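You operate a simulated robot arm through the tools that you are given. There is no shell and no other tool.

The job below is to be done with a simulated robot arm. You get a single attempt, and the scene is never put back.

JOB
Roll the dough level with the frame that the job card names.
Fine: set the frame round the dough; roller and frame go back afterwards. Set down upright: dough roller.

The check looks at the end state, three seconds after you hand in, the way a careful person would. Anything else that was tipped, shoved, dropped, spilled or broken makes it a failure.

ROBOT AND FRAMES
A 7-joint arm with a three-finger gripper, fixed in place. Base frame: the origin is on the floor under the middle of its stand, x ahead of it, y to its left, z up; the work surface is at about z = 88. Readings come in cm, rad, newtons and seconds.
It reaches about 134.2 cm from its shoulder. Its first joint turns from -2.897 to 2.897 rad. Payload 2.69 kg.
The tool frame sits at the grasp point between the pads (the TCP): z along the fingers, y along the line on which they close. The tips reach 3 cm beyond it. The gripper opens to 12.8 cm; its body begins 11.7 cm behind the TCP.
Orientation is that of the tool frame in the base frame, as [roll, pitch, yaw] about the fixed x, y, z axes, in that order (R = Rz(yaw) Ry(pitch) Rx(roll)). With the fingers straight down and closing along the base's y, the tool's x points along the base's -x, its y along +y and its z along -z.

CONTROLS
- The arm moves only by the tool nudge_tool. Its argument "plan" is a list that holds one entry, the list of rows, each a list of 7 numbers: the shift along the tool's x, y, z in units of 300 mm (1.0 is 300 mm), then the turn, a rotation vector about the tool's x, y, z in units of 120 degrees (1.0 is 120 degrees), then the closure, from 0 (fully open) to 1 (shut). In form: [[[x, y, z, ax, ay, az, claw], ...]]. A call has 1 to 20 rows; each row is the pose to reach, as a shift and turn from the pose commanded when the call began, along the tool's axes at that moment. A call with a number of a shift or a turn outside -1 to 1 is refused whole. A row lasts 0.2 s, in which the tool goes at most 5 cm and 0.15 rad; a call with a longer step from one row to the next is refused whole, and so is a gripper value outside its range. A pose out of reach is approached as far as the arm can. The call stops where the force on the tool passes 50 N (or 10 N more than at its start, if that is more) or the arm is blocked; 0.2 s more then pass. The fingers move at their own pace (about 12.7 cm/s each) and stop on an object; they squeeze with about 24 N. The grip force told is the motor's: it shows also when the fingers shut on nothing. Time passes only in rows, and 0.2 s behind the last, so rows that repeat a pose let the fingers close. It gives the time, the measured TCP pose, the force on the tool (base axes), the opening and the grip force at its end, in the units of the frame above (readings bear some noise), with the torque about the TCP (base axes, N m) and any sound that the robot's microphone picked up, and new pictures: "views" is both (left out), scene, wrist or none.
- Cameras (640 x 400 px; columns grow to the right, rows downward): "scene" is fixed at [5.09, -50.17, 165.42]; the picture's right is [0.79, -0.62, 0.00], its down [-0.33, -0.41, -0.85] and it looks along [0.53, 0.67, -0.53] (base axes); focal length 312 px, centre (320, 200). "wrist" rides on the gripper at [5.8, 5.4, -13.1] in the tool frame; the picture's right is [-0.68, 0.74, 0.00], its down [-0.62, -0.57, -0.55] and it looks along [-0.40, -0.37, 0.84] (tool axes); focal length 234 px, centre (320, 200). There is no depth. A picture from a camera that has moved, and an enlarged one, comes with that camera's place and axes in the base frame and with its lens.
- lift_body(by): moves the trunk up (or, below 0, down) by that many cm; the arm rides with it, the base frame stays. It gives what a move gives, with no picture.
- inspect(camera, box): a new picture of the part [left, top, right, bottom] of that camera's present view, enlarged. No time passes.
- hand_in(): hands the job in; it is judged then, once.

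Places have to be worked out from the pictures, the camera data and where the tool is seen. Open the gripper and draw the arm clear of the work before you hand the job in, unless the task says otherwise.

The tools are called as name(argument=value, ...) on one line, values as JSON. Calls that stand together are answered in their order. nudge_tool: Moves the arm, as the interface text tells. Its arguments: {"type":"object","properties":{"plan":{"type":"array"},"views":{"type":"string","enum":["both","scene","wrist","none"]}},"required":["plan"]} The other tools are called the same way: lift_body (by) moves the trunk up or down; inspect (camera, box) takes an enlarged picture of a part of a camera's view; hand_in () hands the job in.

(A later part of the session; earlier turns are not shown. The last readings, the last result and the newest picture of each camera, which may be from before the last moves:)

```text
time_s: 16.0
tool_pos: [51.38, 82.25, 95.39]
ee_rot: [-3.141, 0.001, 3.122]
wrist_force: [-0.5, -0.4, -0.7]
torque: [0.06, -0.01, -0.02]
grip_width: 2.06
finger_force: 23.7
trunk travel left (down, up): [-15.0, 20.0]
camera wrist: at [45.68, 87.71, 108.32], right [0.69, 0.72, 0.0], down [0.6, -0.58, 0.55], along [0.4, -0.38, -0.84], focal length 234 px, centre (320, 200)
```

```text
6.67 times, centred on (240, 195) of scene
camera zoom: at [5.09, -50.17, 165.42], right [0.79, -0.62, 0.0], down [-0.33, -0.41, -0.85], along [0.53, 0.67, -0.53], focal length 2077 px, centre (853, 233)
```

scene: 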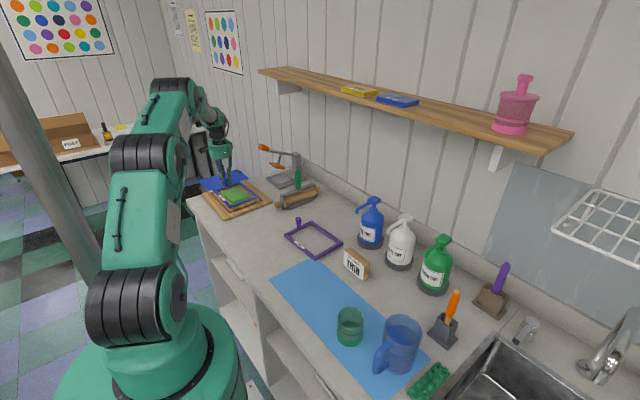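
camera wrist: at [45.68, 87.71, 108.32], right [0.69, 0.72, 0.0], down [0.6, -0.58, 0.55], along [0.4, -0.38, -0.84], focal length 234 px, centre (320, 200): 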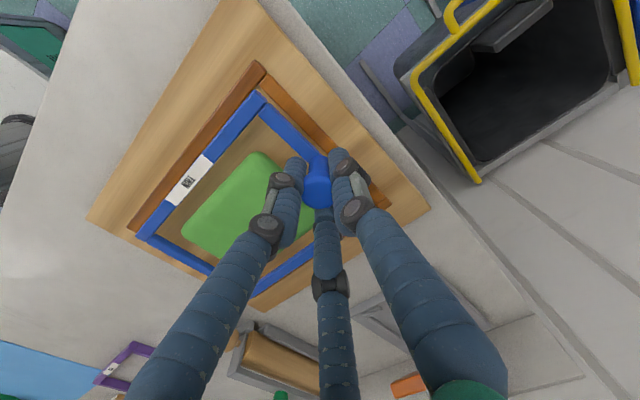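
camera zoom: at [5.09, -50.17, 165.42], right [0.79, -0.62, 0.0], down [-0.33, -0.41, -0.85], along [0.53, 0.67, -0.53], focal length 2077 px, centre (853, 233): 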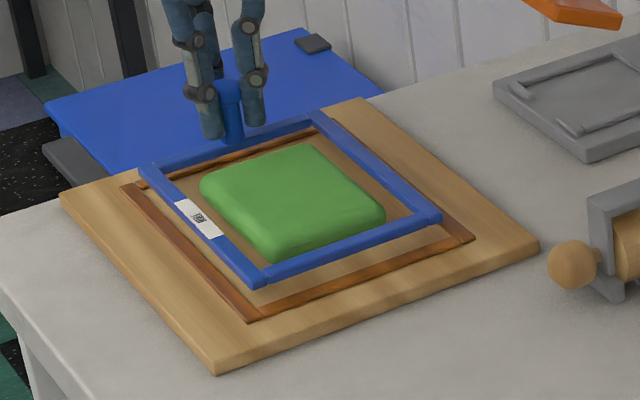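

The yaw now matches, but the far gap is nearly closed while the near and right gaps are large. I shift about +0.3 in x and −0.5 in y, then lower another 0.6 cm.

nudge_tool(plan=[[[-0.005, -0.008, 0, 0, 0, 0, 1], [-0.01, -0.0167, 0, 0, 0, 0, 1], [-0.01, -0.0167, 0.01, 0, 0, 0, 1], [-0.01, -0.0167, 0.02, 0, 0, 0, 1], [-0.01, -0.0167, 0.02, 0, 0, 0, 1]]])

inspect(camera="wrist", box=[220, 40, 310, 120])

inspect(camera="wrist", box=[110, 190, 230, 290])

inspect(camera="wrist", box=[230, 220, 330, 320])

inspect(camera="scene", box=[195, 165, 285, 225])

```text
time_s: 17.2
tool_pos: [51.84, 81.9, 94.73]
ee_rot: [3.141, -0.001, 3.121]
wrist_force: [0.1, -0.3, -2.1]
torque: [0.1, 0.01, 0.01]
grip_width: 2.06
finger_force: 23.6
trunk travel left (down, up): [-15.0, 20.0]
camera wrist: at [46.03, 87.25, 107.73], right [0.69, 0.72, 0.0], down [0.6, -0.58, 0.55], along [0.4, -0.38, -0.84], focal length 234 px, centre (320, 200)
```

scene: 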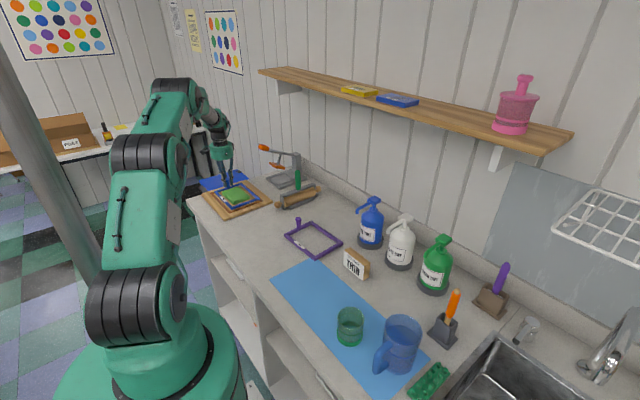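
wrist: 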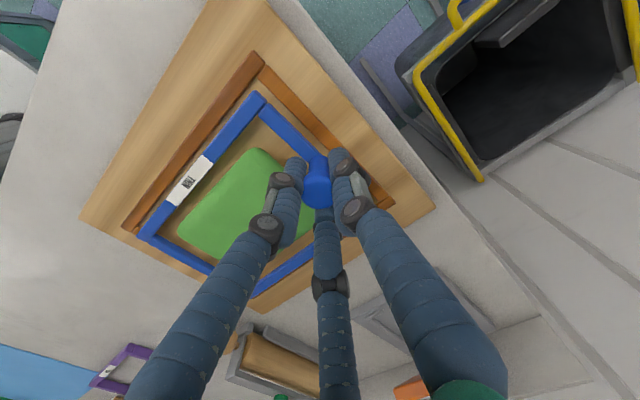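

```text
5.00 times, centred on (265, 80) of wrist
camera zoom: at [46.03, 87.25, 107.73], right [0.69, 0.72, 0.0], down [0.6, -0.58, 0.55], along [0.4, -0.38, -0.84], focal length 1171 px, centre (595, 800)
```

zoom: 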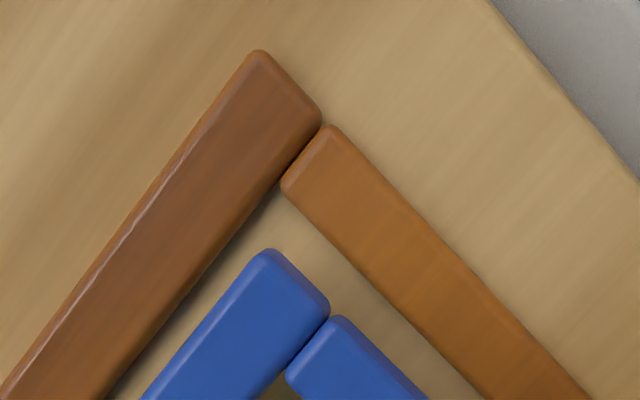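

```text
4.00 times, centred on (170, 240) of wrist
camera zoom: at [46.03, 87.25, 107.73], right [0.69, 0.72, 0.0], down [0.6, -0.58, 0.55], along [0.4, -0.38, -0.84], focal length 937 px, centre (920, 40)
```

zoom: 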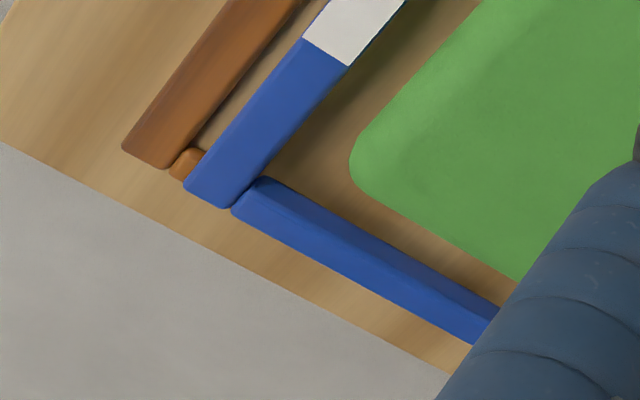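

```text
4.00 times, centred on (280, 270) of wrist
camera zoom: at [46.03, 87.25, 107.73], right [0.69, 0.72, 0.0], down [0.6, -0.58, 0.55], along [0.4, -0.38, -0.84], focal length 937 px, centre (480, -80)
```

zoom: 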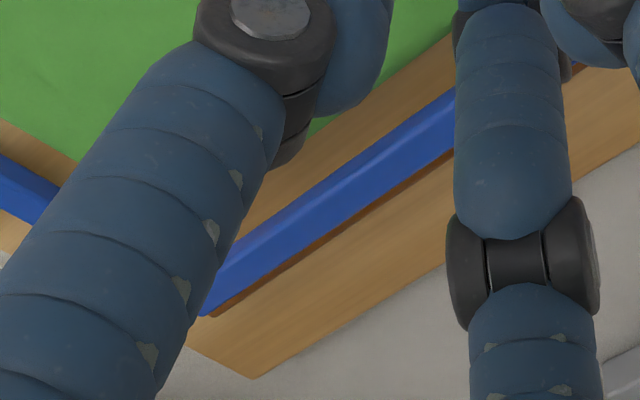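

```text
6.67 times, centred on (240, 195) of scene
camera zoom: at [5.09, -50.17, 165.42], right [0.79, -0.62, 0.0], down [-0.33, -0.41, -0.85], along [0.53, 0.67, -0.53], focal length 2077 px, centre (853, 233)
```

zoom: 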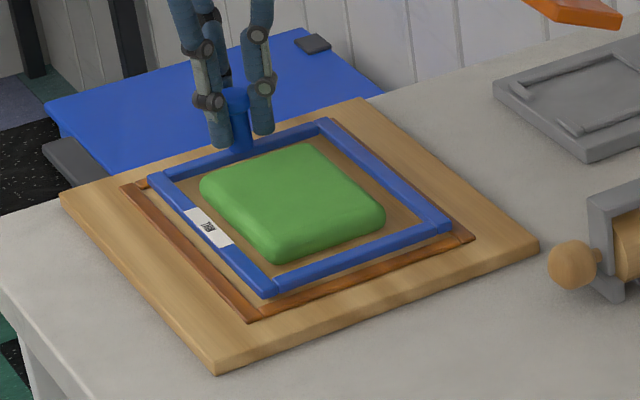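

Wrist view now shows roughly even gaps: about 0.5 cm left, 0.4 right and 0.3 each at the ends, allowing for a slight droop of the far end. I lower a bit more and look again.

nudge_tool(plan=[[[0, 0, 0.008, 0, 0, 0, 1], [0, 0, 0.016, 0, 0, 0, 1], [0, 0, 0.016, 0, 0, 0, 1]]])

inspect(camera="wrist", box=[110, 190, 230, 290])

inspect(camera="scene", box=[205, 175, 245, 215])

inspect(camera="scene", box=[230, 175, 275, 215])

```text
time_s: 18.0
tool_pos: [51.84, 81.73, 94.29]
ee_rot: [-3.14, 0.0, 3.123]
wrist_force: [-1.4, -1.3, 4.6]
torque: [-0.23, -0.14, -0.02]
grip_width: 2.04
finger_force: 23.6
trunk travel left (down, up): [-15.0, 20.0]
camera wrist: at [46.03, 87.25, 107.38], right [0.69, 0.72, 0.0], down [0.6, -0.58, 0.55], along [0.4, -0.38, -0.84], focal length 234 px, centre (320, 200)
```

scene: 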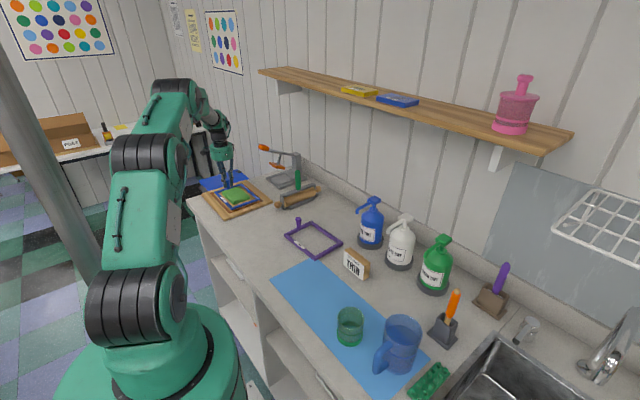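
wrist: 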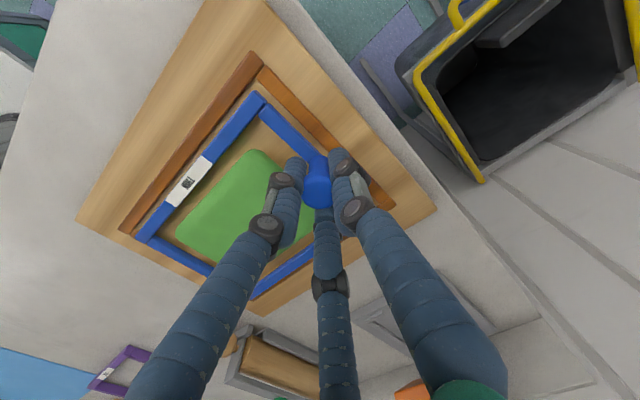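

```text
4.00 times, centred on (170, 240) of wrist
camera zoom: at [46.03, 87.25, 107.38], right [0.69, 0.72, 0.0], down [0.6, -0.58, 0.55], along [0.4, -0.38, -0.84], focal length 937 px, centre (920, 40)
```

zoom: 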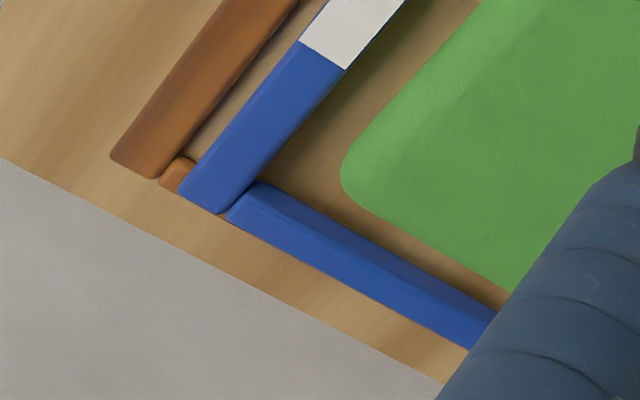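

```text
10.00 times, centred on (225, 195) of scene
camera zoom: at [5.09, -50.17, 165.42], right [0.79, -0.62, 0.0], down [-0.33, -0.41, -0.85], along [0.53, 0.67, -0.53], focal length 3115 px, centre (1270, 250)
```

zoom: 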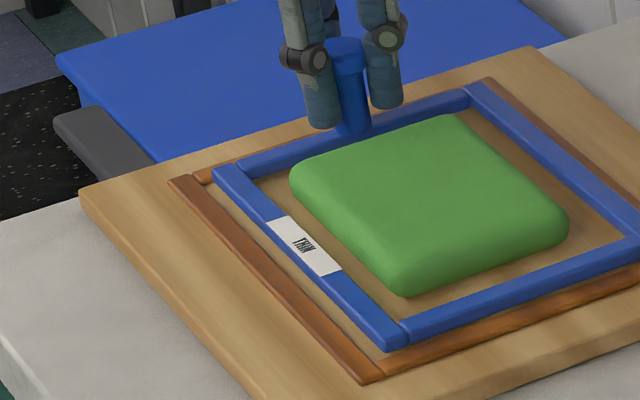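

```text
10.00 times, centred on (252, 195) of scene
camera zoom: at [5.09, -50.17, 165.42], right [0.79, -0.62, 0.0], down [-0.33, -0.41, -0.85], along [0.53, 0.67, -0.53], focal length 3115 px, centre (995, 250)
```

zoom: 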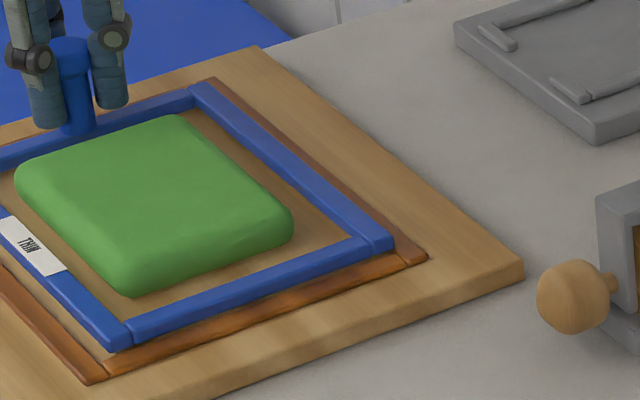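

The reading of +4.6 N with torque shows the near bar touching the near ridge, and the scene zoom agrees that the frame sits slightly too far toward −y. I lift 0.4 cm, shift +0.4 in y and lower gently again.

nudge_tool(plan=[[[0, 0, -0.013, 0, 0, 0, 1], [0, 0.007, -0.013, 0, 0, 0, 1], [0, 0.0133, -0.013, 0, 0, 0, 1], [0, 0.0133, -0.006, 0, 0, 0, 1], [0, 0.0133, 0.0, 0, 0, 0, 1], [0, 0.0133, 0.0, 0, 0, 0, 1]]])

inspect(camera="wrist", box=[110, 40, 310, 290])

inspect(camera="scene", box=[205, 175, 245, 215])

inspect(camera="scene", box=[230, 175, 275, 215])

```text
time_s: 19.4
tool_pos: [51.75, 82.29, 94.48]
ee_rot: [3.14, -0.002, 3.122]
wrist_force: [-1.5, 0.5, 5.6]
torque: [0.09, 0.09, -0.08]
grip_width: 2.07
finger_force: 23.6
trunk travel left (down, up): [-15.0, 20.0]
camera wrist: at [46.03, 87.64, 107.39], right [0.69, 0.72, 0.0], down [0.6, -0.58, 0.55], along [0.4, -0.38, -0.84], focal length 234 px, centre (320, 200)
```

scene: 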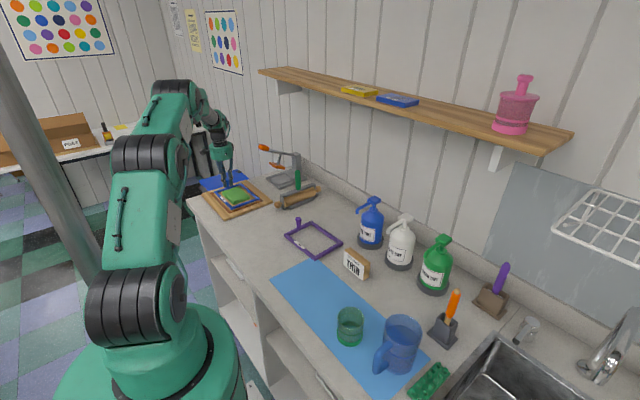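
wrist: 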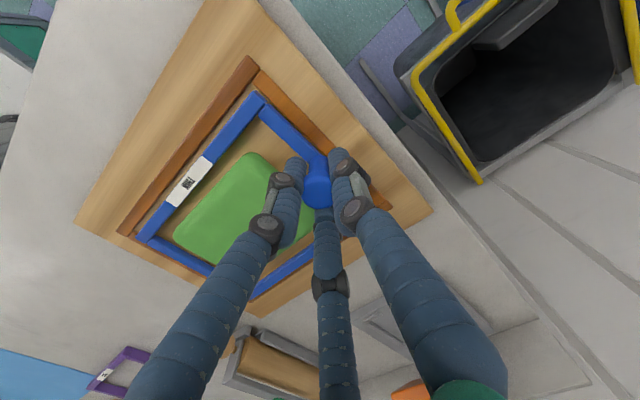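

```text
1.60 times, centred on (210, 165) of wrist
camera zoom: at [46.03, 87.64, 107.39], right [0.69, 0.72, 0.0], down [0.6, -0.58, 0.55], along [0.4, -0.38, -0.84], focal length 375 px, centre (496, 256)
```

zoom: 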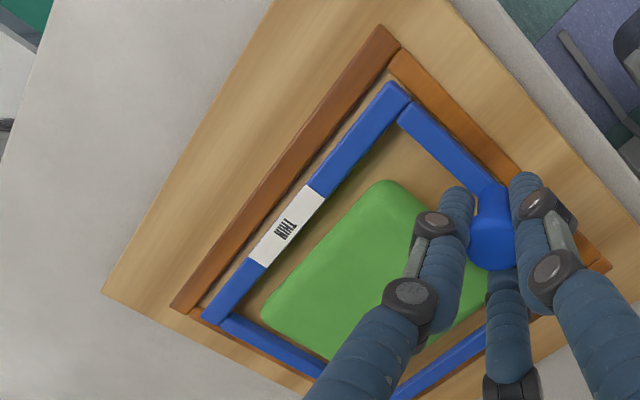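

```text
10.00 times, centred on (225, 195) of scene
camera zoom: at [5.09, -50.17, 165.42], right [0.79, -0.62, 0.0], down [-0.33, -0.41, -0.85], along [0.53, 0.67, -0.53], focal length 3115 px, centre (1270, 250)
```

zoom: 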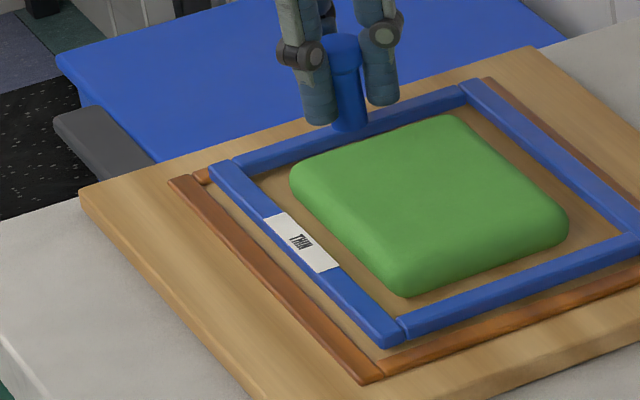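

```text
10.00 times, centred on (252, 195) of scene
camera zoom: at [5.09, -50.17, 165.42], right [0.79, -0.62, 0.0], down [-0.33, -0.41, -0.85], along [0.53, 0.67, -0.53], focal length 3115 px, centre (995, 250)
```

zoom: 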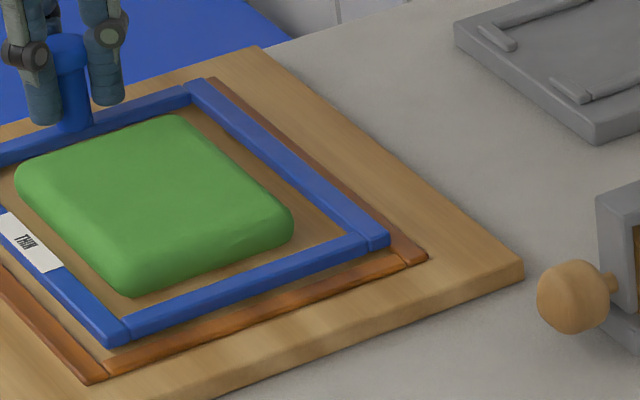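

The contact torque has flipped sign, so now the far bar is on the far ridge. The right spot is between the two, so I lift slightly, move back −0.2 in y and lower again.

nudge_tool(plan=[[[0, 0, -0.013, 0, 0, 0, 1], [0, -0.003, -0.013, 0, 0, 0, 1], [0, -0.0067, -0.013, 0, 0, 0, 1], [0, -0.0067, -0.006, 0, 0, 0, 1], [0, -0.0067, 0.0, 0, 0, 0, 1], [0, -0.0067, 0.0, 0, 0, 0, 1]]])

inspect(camera="wrist", box=[220, 40, 310, 120])

inspect(camera="wrist", box=[110, 190, 230, 290])

inspect(camera="scene", box=[230, 175, 275, 215])

```text
time_s: 20.8
tool_pos: [51.71, 82.02, 94.38]
ee_rot: [-3.141, 0.0, 3.122]
wrist_force: [0.2, 0.0, 4.8]
torque: [-0.13, -0.44, -0.06]
grip_width: 2.06
finger_force: 24.1
trunk travel left (down, up): [-15.0, 20.0]
camera wrist: at [46.05, 87.43, 107.35], right [0.69, 0.72, 0.0], down [0.6, -0.58, 0.55], along [0.4, -0.38, -0.84], focal length 234 px, centre (320, 200)
```

scene: 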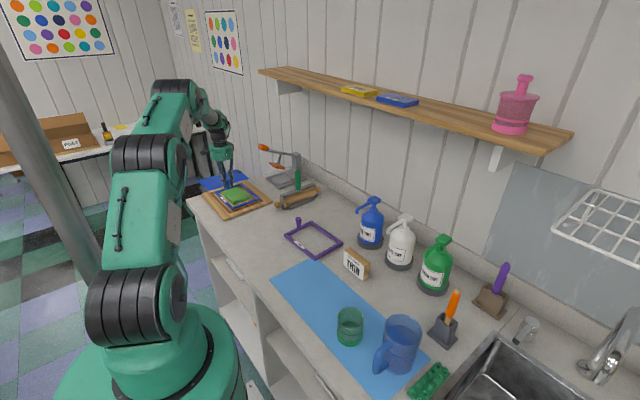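
wrist: 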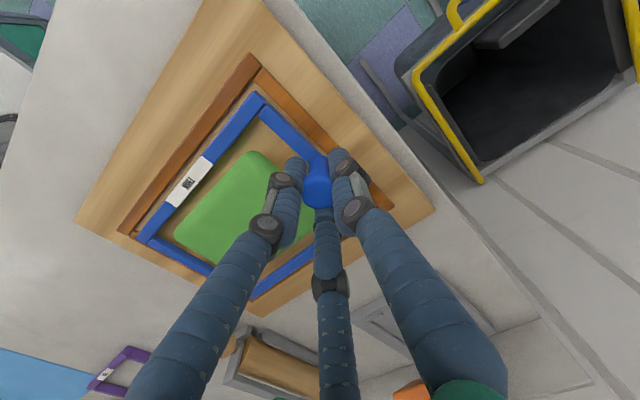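

```text
5.00 times, centred on (265, 80) of wrist
camera zoom: at [46.05, 87.43, 107.35], right [0.69, 0.72, 0.0], down [0.6, -0.58, 0.55], along [0.4, -0.38, -0.84], focal length 1171 px, centre (595, 800)
```

zoom: 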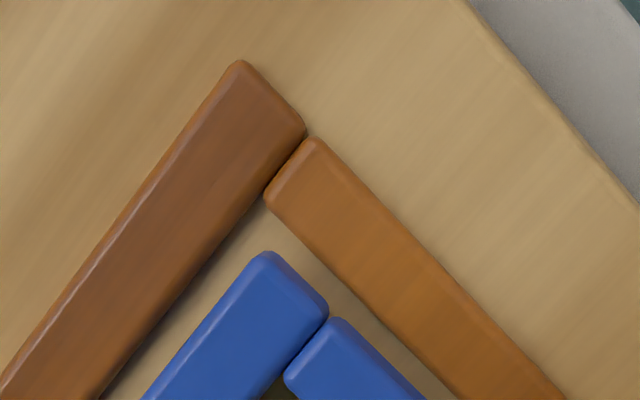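

```text
4.00 times, centred on (170, 240) of wrist
camera zoom: at [46.05, 87.43, 107.35], right [0.69, 0.72, 0.0], down [0.6, -0.58, 0.55], along [0.4, -0.38, -0.84], focal length 937 px, centre (920, 40)
```

zoom: 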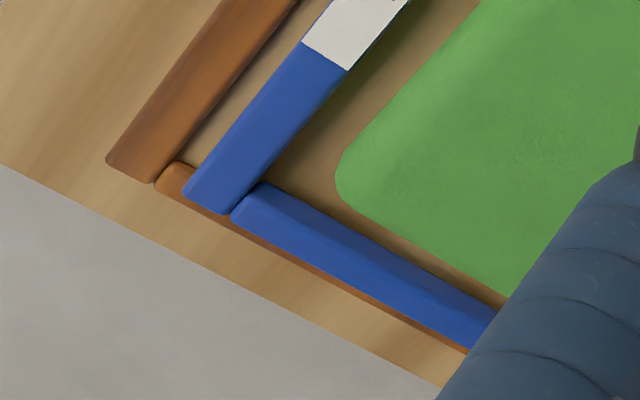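

```text
10.00 times, centred on (252, 195) of scene
camera zoom: at [5.09, -50.17, 165.42], right [0.79, -0.62, 0.0], down [-0.33, -0.41, -0.85], along [0.53, 0.67, -0.53], focal length 3115 px, centre (995, 250)
```

zoom: 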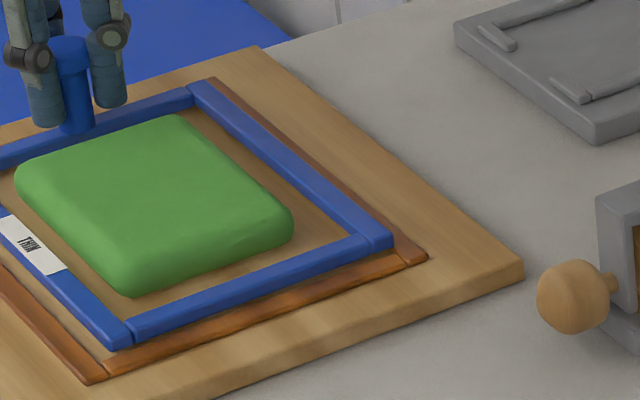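

Now the torque (τy ≈ −0.44 Nm at 4.8 N) places the contact about 7–9 cm to the right, so the right bar is on the right ridge; the left gap is visibly wider. I lift, shift −0.3 in x and lower again.

nudge_tool(plan=[[[0, 0, -0.013, 0, 0, 0, 1], [0.005, 0, -0.013, 0, 0, 0, 1], [0.01, 0, -0.013, 0, 0, 0, 1], [0.01, 0, -0.006, 0, 0, 0, 1], [0.01, 0, 0.0, 0, 0, 0, 1], [0.01, 0, 0.0, 0, 0, 0, 1]]])

inspect(camera="wrist", box=[220, 40, 310, 120])

inspect(camera="wrist", box=[110, 190, 230, 290])

inspect(camera="wrist", box=[230, 220, 330, 320])

inspect(camera="scene", box=[230, 175, 275, 215])

```text
time_s: 22.2
tool_pos: [51.42, 81.98, 94.49]
ee_rot: [3.141, 0.001, 3.121]
wrist_force: [-0.1, -0.4, -1.9]
torque: [0.09, 0.02, 0.02]
grip_width: 2.06
finger_force: 23.8
trunk travel left (down, up): [-15.0, 20.0]
camera wrist: at [45.69, 87.47, 107.33], right [0.69, 0.72, 0.0], down [0.6, -0.58, 0.55], along [0.4, -0.38, -0.84], focal length 234 px, centre (320, 200)
```

scene: 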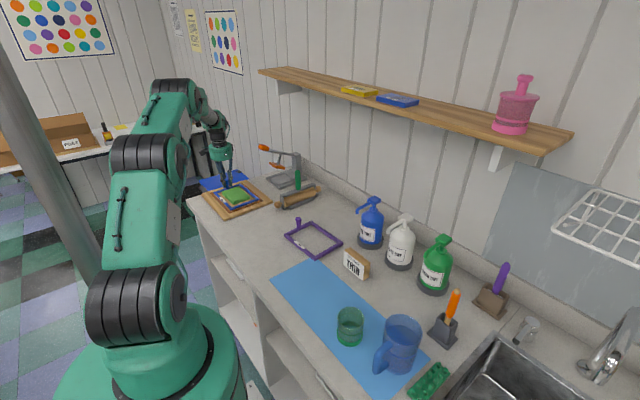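
wrist: 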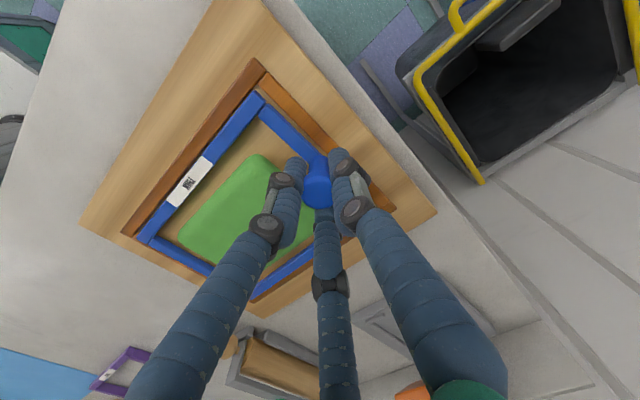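

```text
5.00 times, centred on (265, 80) of wrist
camera zoom: at [45.69, 87.47, 107.33], right [0.69, 0.72, 0.0], down [0.6, -0.58, 0.55], along [0.4, -0.38, -0.84], focal length 1171 px, centre (595, 800)
```

zoom: 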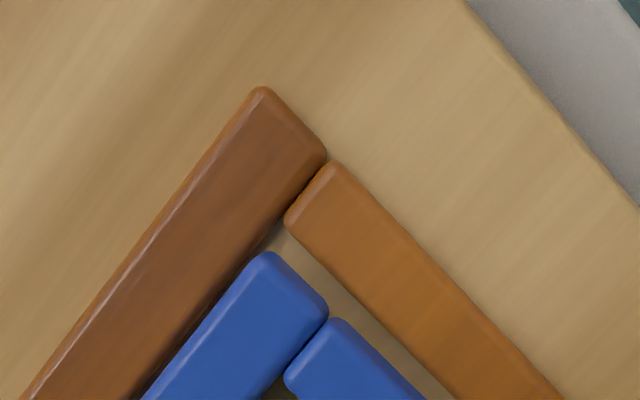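

```text
4.00 times, centred on (170, 240) of wrist
camera zoom: at [45.69, 87.47, 107.33], right [0.69, 0.72, 0.0], down [0.6, -0.58, 0.55], along [0.4, -0.38, -0.84], focal length 937 px, centre (920, 40)
```

zoom: 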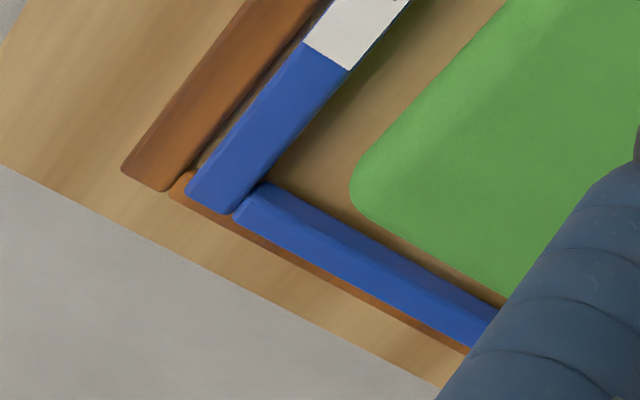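

```text
4.00 times, centred on (280, 270) of wrist
camera zoom: at [45.69, 87.47, 107.33], right [0.69, 0.72, 0.0], down [0.6, -0.58, 0.55], along [0.4, -0.38, -0.84], focal length 937 px, centre (480, -80)
```

zoom: 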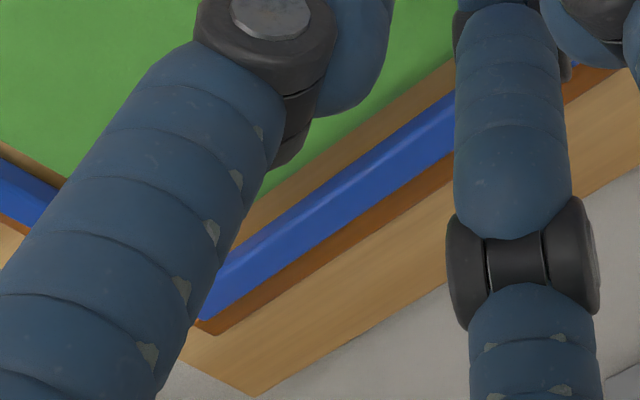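

```text
10.00 times, centred on (252, 195) of scene
camera zoom: at [5.09, -50.17, 165.42], right [0.79, -0.62, 0.0], down [-0.33, -0.41, -0.85], along [0.53, 0.67, -0.53], focal length 3115 px, centre (995, 250)
```

zoom: 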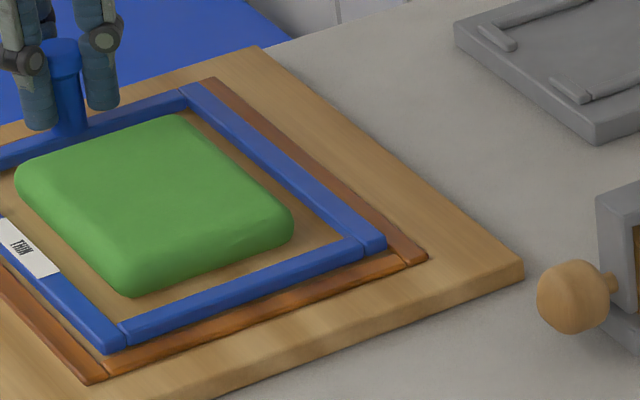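

No contact at the same height now (force is just the frame's weight, −1.9 N), so the frame is between the ridges. I lower gently a bit further.

nudge_tool(plan=[[[0, 0, 0.003, 0, 0, 0, 1], [0, 0, 0.006, 0, 0, 0, 1], [0, 0, 0.0085, 0, 0, 0, 1], [0, 0, 0.0085, 0, 0, 0, 1]]], views="none")

```text
time_s: 23.2
tool_pos: [51.58, 82.08, 94.09]
ee_rot: [3.141, 0.001, 3.121]
wrist_force: [-0.9, 0.4, -0.1]
torque: [-0.12, 0.08, -0.02]
grip_width: 2.06
finger_force: 24.9
trunk travel left (down, up): [-15.0, 20.0]
```

Slight contact at the near end now. I lower another 0.2 cm and check.

nudge_tool(plan=[[[0, 0, 0.003, 0, 0, 0, 1], [0, 0, 0.0067, 0, 0, 0, 1], [0, 0, 0.0067, 0, 0, 0, 1]]])

inspect(camera="wrist", box=[220, 40, 310, 120])

inspect(camera="wrist", box=[110, 190, 230, 290])

inspect(camera="scene", box=[205, 175, 245, 215])

inspect(camera="scene", box=[230, 175, 275, 215])

```text
time_s: 24.0
tool_pos: [51.5, 81.99, 93.99]
ee_rot: [3.14, 0.002, 3.121]
wrist_force: [1.1, -3.4, 9.9]
torque: [0.01, 0.08, -0.06]
grip_width: 2.06
finger_force: 24.2
trunk travel left (down, up): [-15.0, 20.0]
camera wrist: at [45.76, 87.44, 106.99], right [0.69, 0.72, 0.0], down [0.6, -0.58, 0.55], along [0.4, -0.38, -0.84], focal length 234 px, centre (320, 200)
```

scene: 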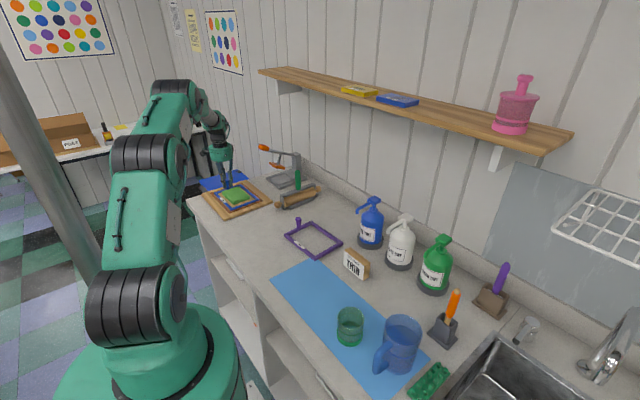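
wrist: 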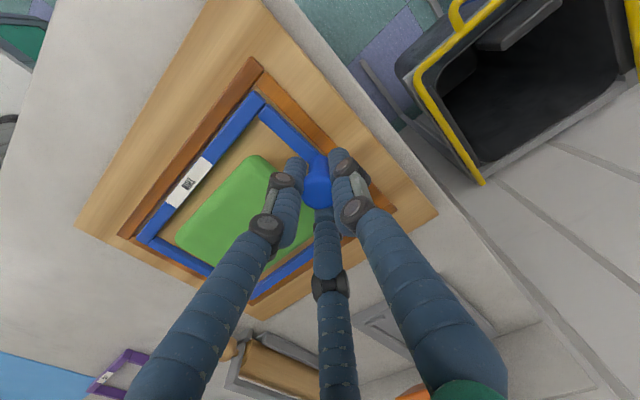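

```text
5.00 times, centred on (265, 80) of wrist
camera zoom: at [45.76, 87.44, 106.99], right [0.69, 0.72, 0.0], down [0.6, -0.58, 0.55], along [0.4, -0.38, -0.84], focal length 1171 px, centre (595, 800)
```

zoom: 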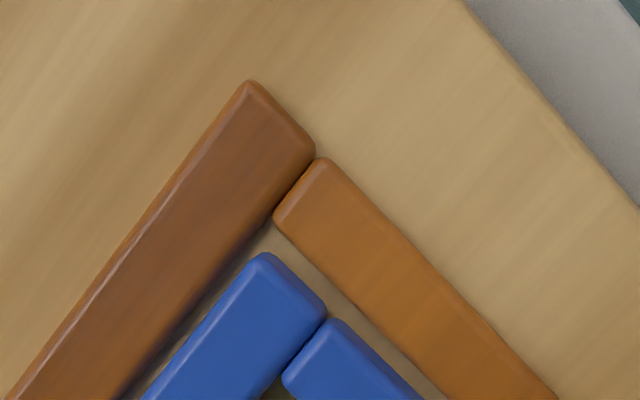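

```text
4.00 times, centred on (170, 240) of wrist
camera zoom: at [45.76, 87.44, 106.99], right [0.69, 0.72, 0.0], down [0.6, -0.58, 0.55], along [0.4, -0.38, -0.84], focal length 937 px, centre (920, 40)
```

zoom: 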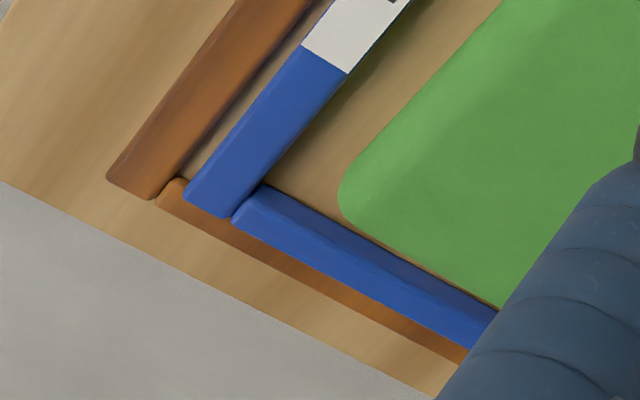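

```text
10.00 times, centred on (225, 195) of scene
camera zoom: at [5.09, -50.17, 165.42], right [0.79, -0.62, 0.0], down [-0.33, -0.41, -0.85], along [0.53, 0.67, -0.53], focal length 3115 px, centre (1270, 250)
```

zoom: 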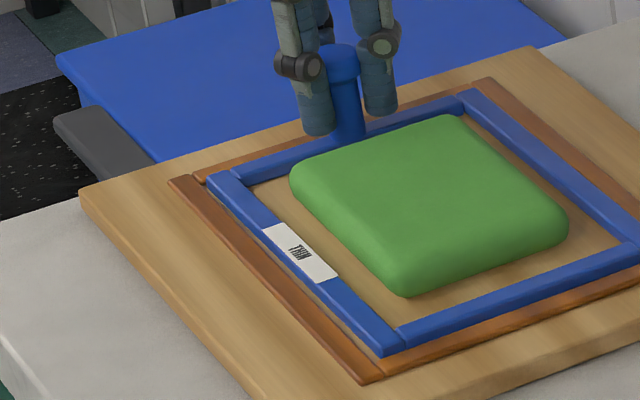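

```text
10.00 times, centred on (252, 195) of scene
camera zoom: at [5.09, -50.17, 165.42], right [0.79, -0.62, 0.0], down [-0.33, -0.41, -0.85], along [0.53, 0.67, -0.53], focal length 3115 px, centre (995, 250)
```

zoom: 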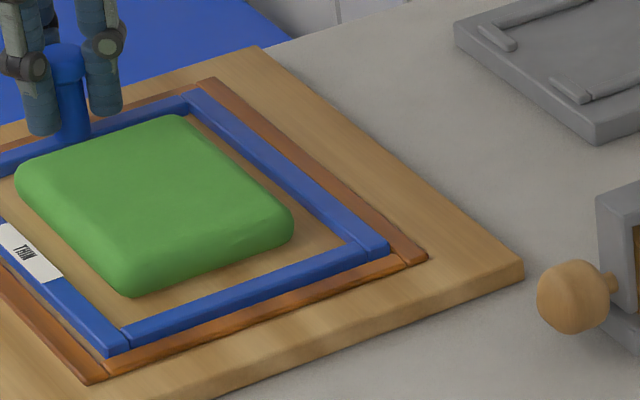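

The frame now sits inside all four ridges: they show on every side, and the 9.9 N load is balanced with almost no torque. I ease off 0.1 cm and open the fingers.

nudge_tool(plan=[[[0, 0, -0.003, 0, 0, 0, 1], [0, 0, -0.003, 0, 0, 0, 0.8], [0, 0, -0.003, 0, 0, 0, 0.65], [0, 0, -0.003, 0, 0, 0, 0.5], [0, 0, -0.003, 0, 0, 0, 0.5], [0, 0, -0.003, 0, 0, 0, 0.5]]])

inspect(camera="wrist", box=[110, 40, 310, 290])

inspect(camera="scene", box=[200, 170, 280, 220])

```text
time_s: 25.4
tool_pos: [51.41, 82.04, 93.93]
ee_rot: [-3.141, 0.0, 3.122]
wrist_force: [0.0, -0.5, 0.2]
torque: [0.0, -0.02, -0.01]
grip_width: 6.42
finger_force: 0.1
trunk travel left (down, up): [-15.0, 20.0]
camera wrist: at [45.69, 87.48, 106.89], right [0.69, 0.72, 0.0], down [0.6, -0.58, 0.55], along [0.4, -0.38, -0.84], focal length 234 px, centre (320, 200)
```

scene: 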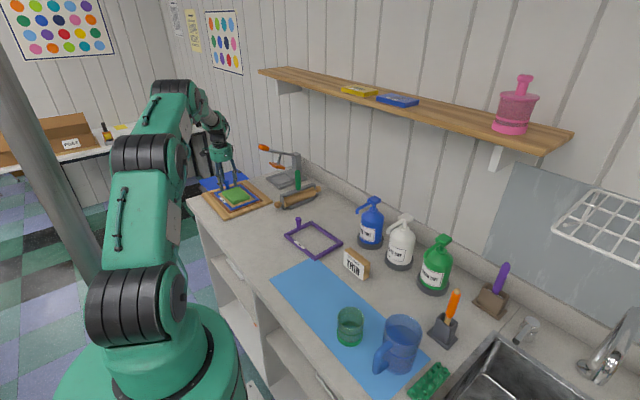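
wrist: 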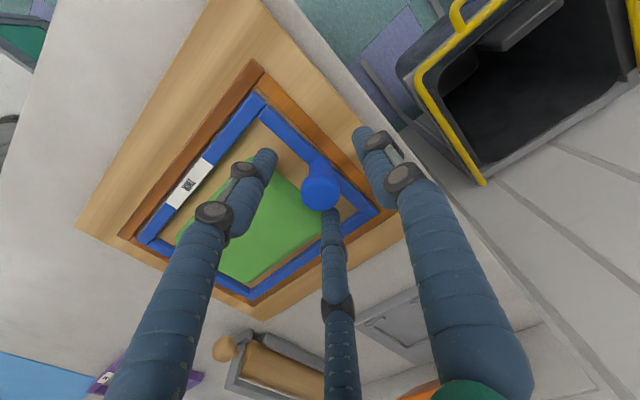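

```text
1.60 times, centred on (210, 165) of wrist
camera zoom: at [45.69, 87.48, 106.89], right [0.69, 0.72, 0.0], down [0.6, -0.58, 0.55], along [0.4, -0.38, -0.84], focal length 375 px, centre (496, 256)
```

zoom: 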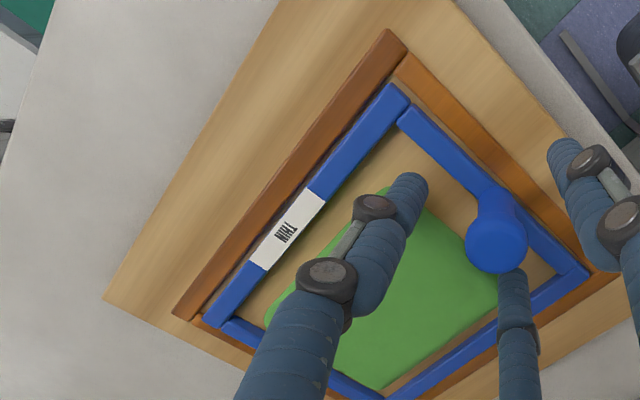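

```text
8.00 times, centred on (240, 195) of scene
camera zoom: at [5.09, -50.17, 165.42], right [0.79, -0.62, 0.0], down [-0.33, -0.41, -0.85], along [0.53, 0.67, -0.53], focal length 2492 px, centre (960, 240)
```

zoom: 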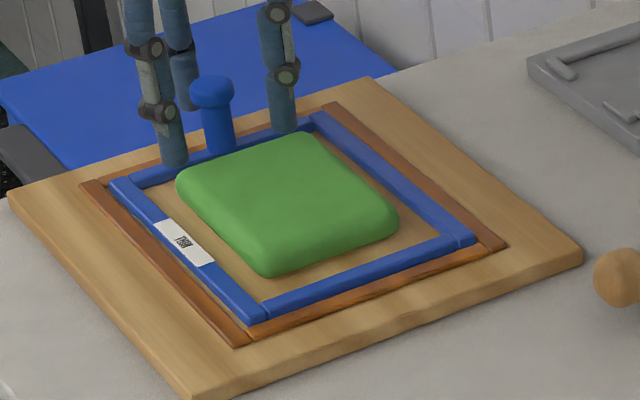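

The blue frame is seated round the dough, free of the fingers. I raise straight up, then move along −y, well away from the press lever, to approach the roller.

nudge_tool(plan=[[[0, 0, -0.1, 0, 0, 0, 0.5], [0, 0, -0.25, 0, 0, 0, 0.5], [0, 0, -0.4, 0, 0, 0, 0.5], [0, 0, -0.55, 0, 0, -0.0047, 0.5], [0, -0.12, -0.6, 0, 0, -0.0093, 0.5], [0, -0.27, -0.6, 0, 0, -0.0093, 0.5], [0, -0.42, -0.6, 0, 0, -0.0093, 0.5], [0, -0.57, -0.6, 0, 0, -0.0093, 0.5], [0, -0.72, -0.6, 0, 0, -0.0093, 0.5], [0, -0.85, -0.6, 0, 0, -0.0093, 0.5], [0, -0.85, -0.6, 0, 0, -0.0093, 0.5]]])

inspect(camera="scene", box=[200, 170, 280, 220])

inspect(camera="scene", box=[265, 155, 335, 215])

```text
time_s: 27.8
tool_pos: [50.65, 56.41, 111.61]
ee_rot: [-3.141, -0.001, 3.141]
wrist_force: [0.0, -0.1, 0.9]
torque: [0.07, -0.01, 0.01]
grip_width: 6.39
finger_force: 0.0
trunk travel left (down, up): [-15.0, 20.0]
camera wrist: at [44.8, 61.82, 124.66], right [0.68, 0.74, 0.0], down [0.62, -0.57, 0.55], along [0.4, -0.37, -0.84], focal length 234 px, centre (320, 200)
```

scene: 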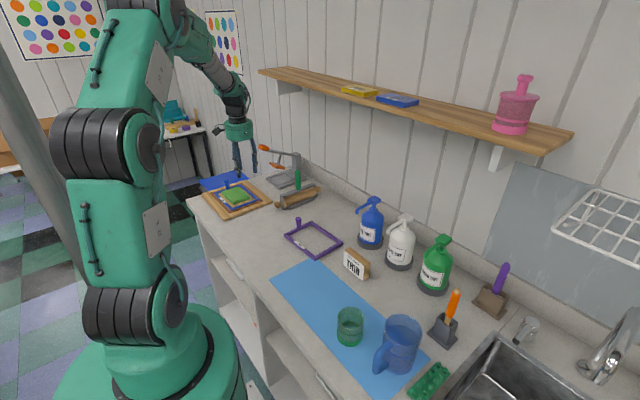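
wrist: 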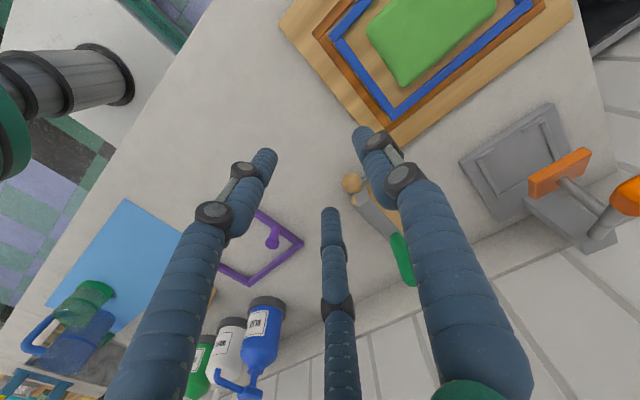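

```text
8.00 times, centred on (240, 195) of scene
camera zoom: at [5.09, -50.17, 165.42], right [0.79, -0.62, 0.0], down [-0.33, -0.41, -0.85], along [0.53, 0.67, -0.53], focal length 2492 px, centre (960, 240)
```

zoom: 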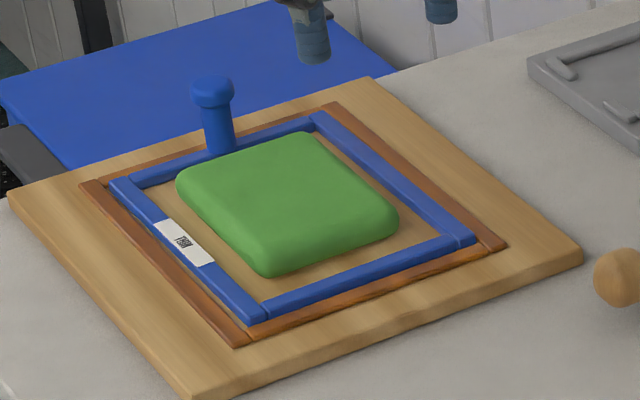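

```text
6.67 times, centred on (300, 185) of scene
camera zoom: at [5.09, -50.17, 165.42], right [0.79, -0.62, 0.0], down [-0.33, -0.41, -0.85], along [0.53, 0.67, -0.53], focal length 2077 px, centre (453, 300)
```

zoom: 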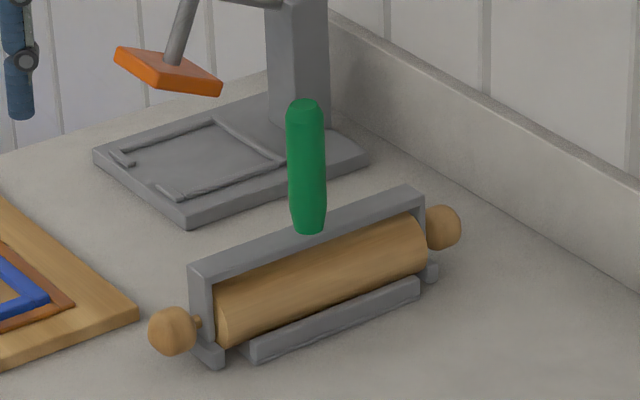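

The frame is well seated. Triangulating the roller's handle gives about (73.9, 52.9), from z≈94 to 103. Before moving there I check the shelf's front edge for clearance.

inspect(camera="scene", box=[250, 50, 350, 110])

inspect(camera="scene", box=[480, 60, 600, 180])

```text
6.40 times, centred on (300, 80) of scene
camera zoom: at [5.09, -50.17, 165.42], right [0.79, -0.62, 0.0], down [-0.33, -0.41, -0.85], along [0.53, 0.67, -0.53], focal length 1994 px, centre (448, 968)
```

zoom: 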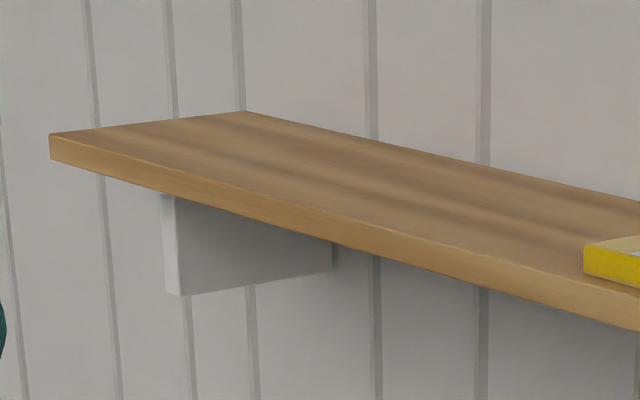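

```text
3.33 times, centred on (540, 120) of scene
camera zoom: at [5.09, -50.17, 165.42], right [0.79, -0.62, 0.0], down [-0.33, -0.41, -0.85], along [0.53, 0.67, -0.53], focal length 1038 px, centre (-413, 467)
```

zoom: 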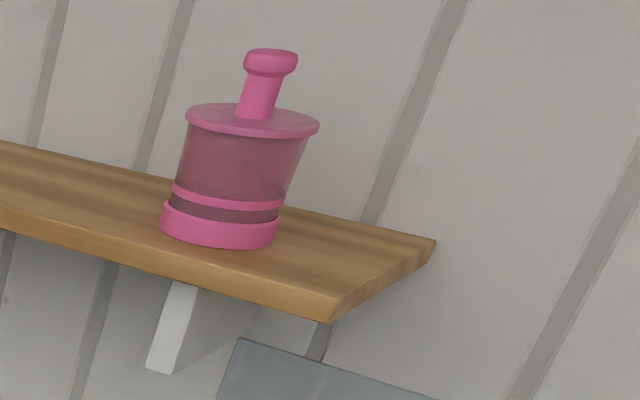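

The shelf's front edge works out at x≈80 with its underside at z≈137, so I need the wrist's size above the gripper. I zoom in on the gripper and forearm.

inspect(camera="scene", box=[170, 0, 300, 190])

inspect(camera="wrist", box=[320, 150, 460, 300])

```text
2.11 times, centred on (235, 95) of scene
camera zoom: at [5.09, -50.17, 165.42], right [0.79, -0.62, 0.0], down [-0.33, -0.41, -0.85], along [0.53, 0.67, -0.53], focal length 656 px, centre (499, 421)
```

zoom: 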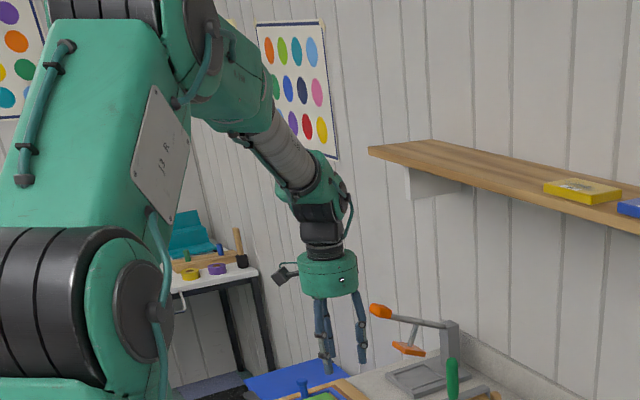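

```text
2.67 times, centred on (390, 225) of wrist
camera zoom: at [44.8, 61.82, 124.66], right [0.68, 0.74, 0.0], down [0.62, -0.57, 0.55], along [0.4, -0.37, -0.84], focal length 624 px, centre (133, 133)
```

zoom: 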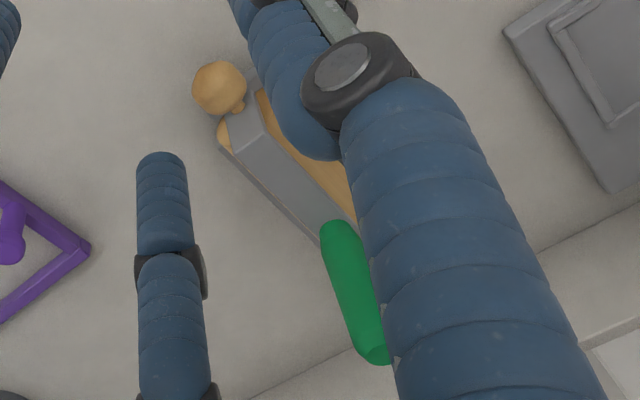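

The wrist joint (radius ≈6 cm) sits about 31 cm above the TCP, so coming straight down over the handle could foul the shelf. I'll instead open fully, drop to z≈99 short of the roller, and slide in horizontally along the gap between two fingers (direction 30° from +x).

nudge_tool(plan=[[[-0.04, -0.09, 0.08, 0, 0, 0, 0.2], [-0.08, -0.18, 0.16, 0, 0, 0, 0], [-0.12, -0.27, 0.25, 0, 0, 0, 0], [-0.16, -0.36, 0.33, 0, 0, 0, 0], [-0.2117, -0.447, 0.42, 0, 0, 0, 0], [-0.2117, -0.447, 0.42, 0, 0, 0, 0]]])

inspect(camera="wrist", box=[330, 100, 640, 400])

inspect(camera="scene", box=[230, 120, 350, 230])

```text
time_s: 29.2
tool_pos: [57.34, 43.18, 99.0]
ee_rot: [3.141, 0.0, 3.14]
wrist_force: [0.1, 0.0, 0.1]
torque: [0.03, 0.05, 0.0]
grip_width: 12.8
finger_force: 0.1
trunk travel left (down, up): [-15.0, 20.0]
camera wrist: at [51.49, 48.52, 112.03], right [0.68, 0.74, 0.0], down [0.62, -0.57, 0.55], along [0.4, -0.37, -0.84], focal length 234 px, centre (320, 200)
```

scene: 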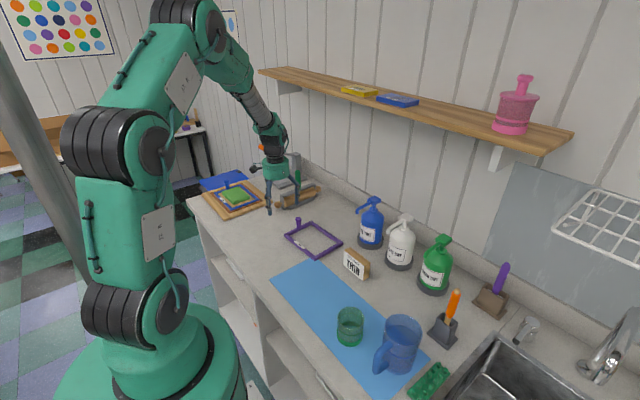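
wrist: 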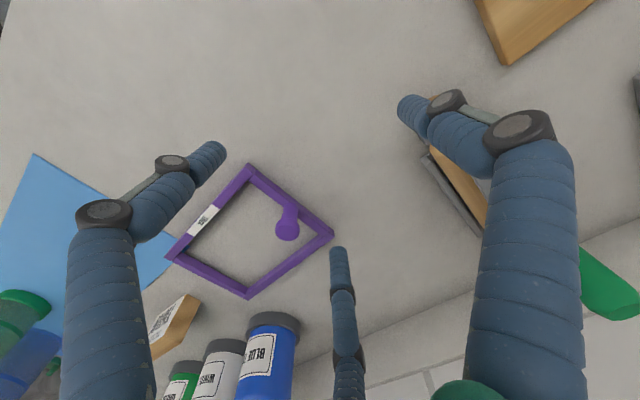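

```text
1.33 times, centred on (485, 250) of wrist
camera zoom: at [51.49, 48.52, 112.03], right [0.68, 0.74, 0.0], down [0.62, -0.57, 0.55], along [0.4, -0.37, -0.84], focal length 312 px, centre (100, 133)
```

zoom: 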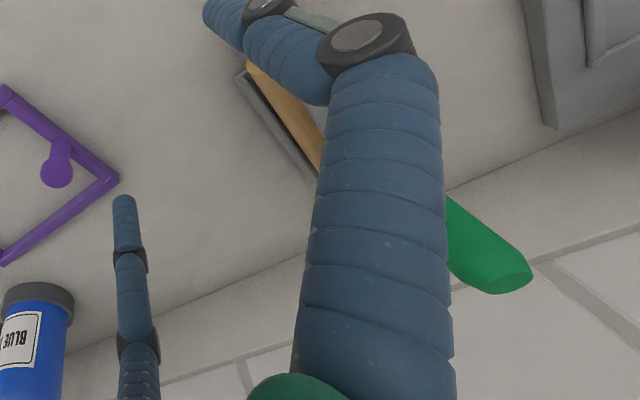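

```text
3.64 times, centred on (290, 175) of scene
camera zoom: at [5.09, -50.17, 165.42], right [0.79, -0.62, 0.0], down [-0.33, -0.41, -0.85], along [0.53, 0.67, -0.53], focal length 1133 px, centre (429, 291)
```

zoom: 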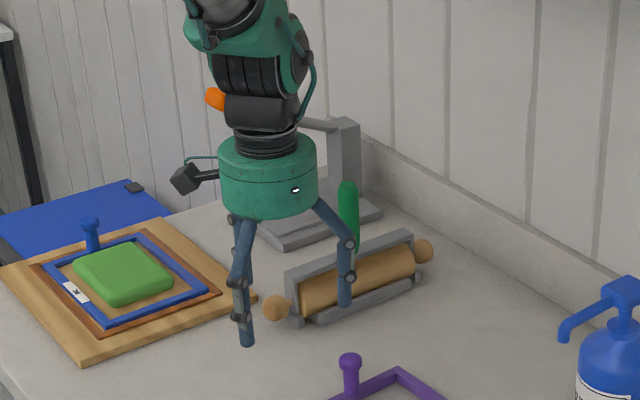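

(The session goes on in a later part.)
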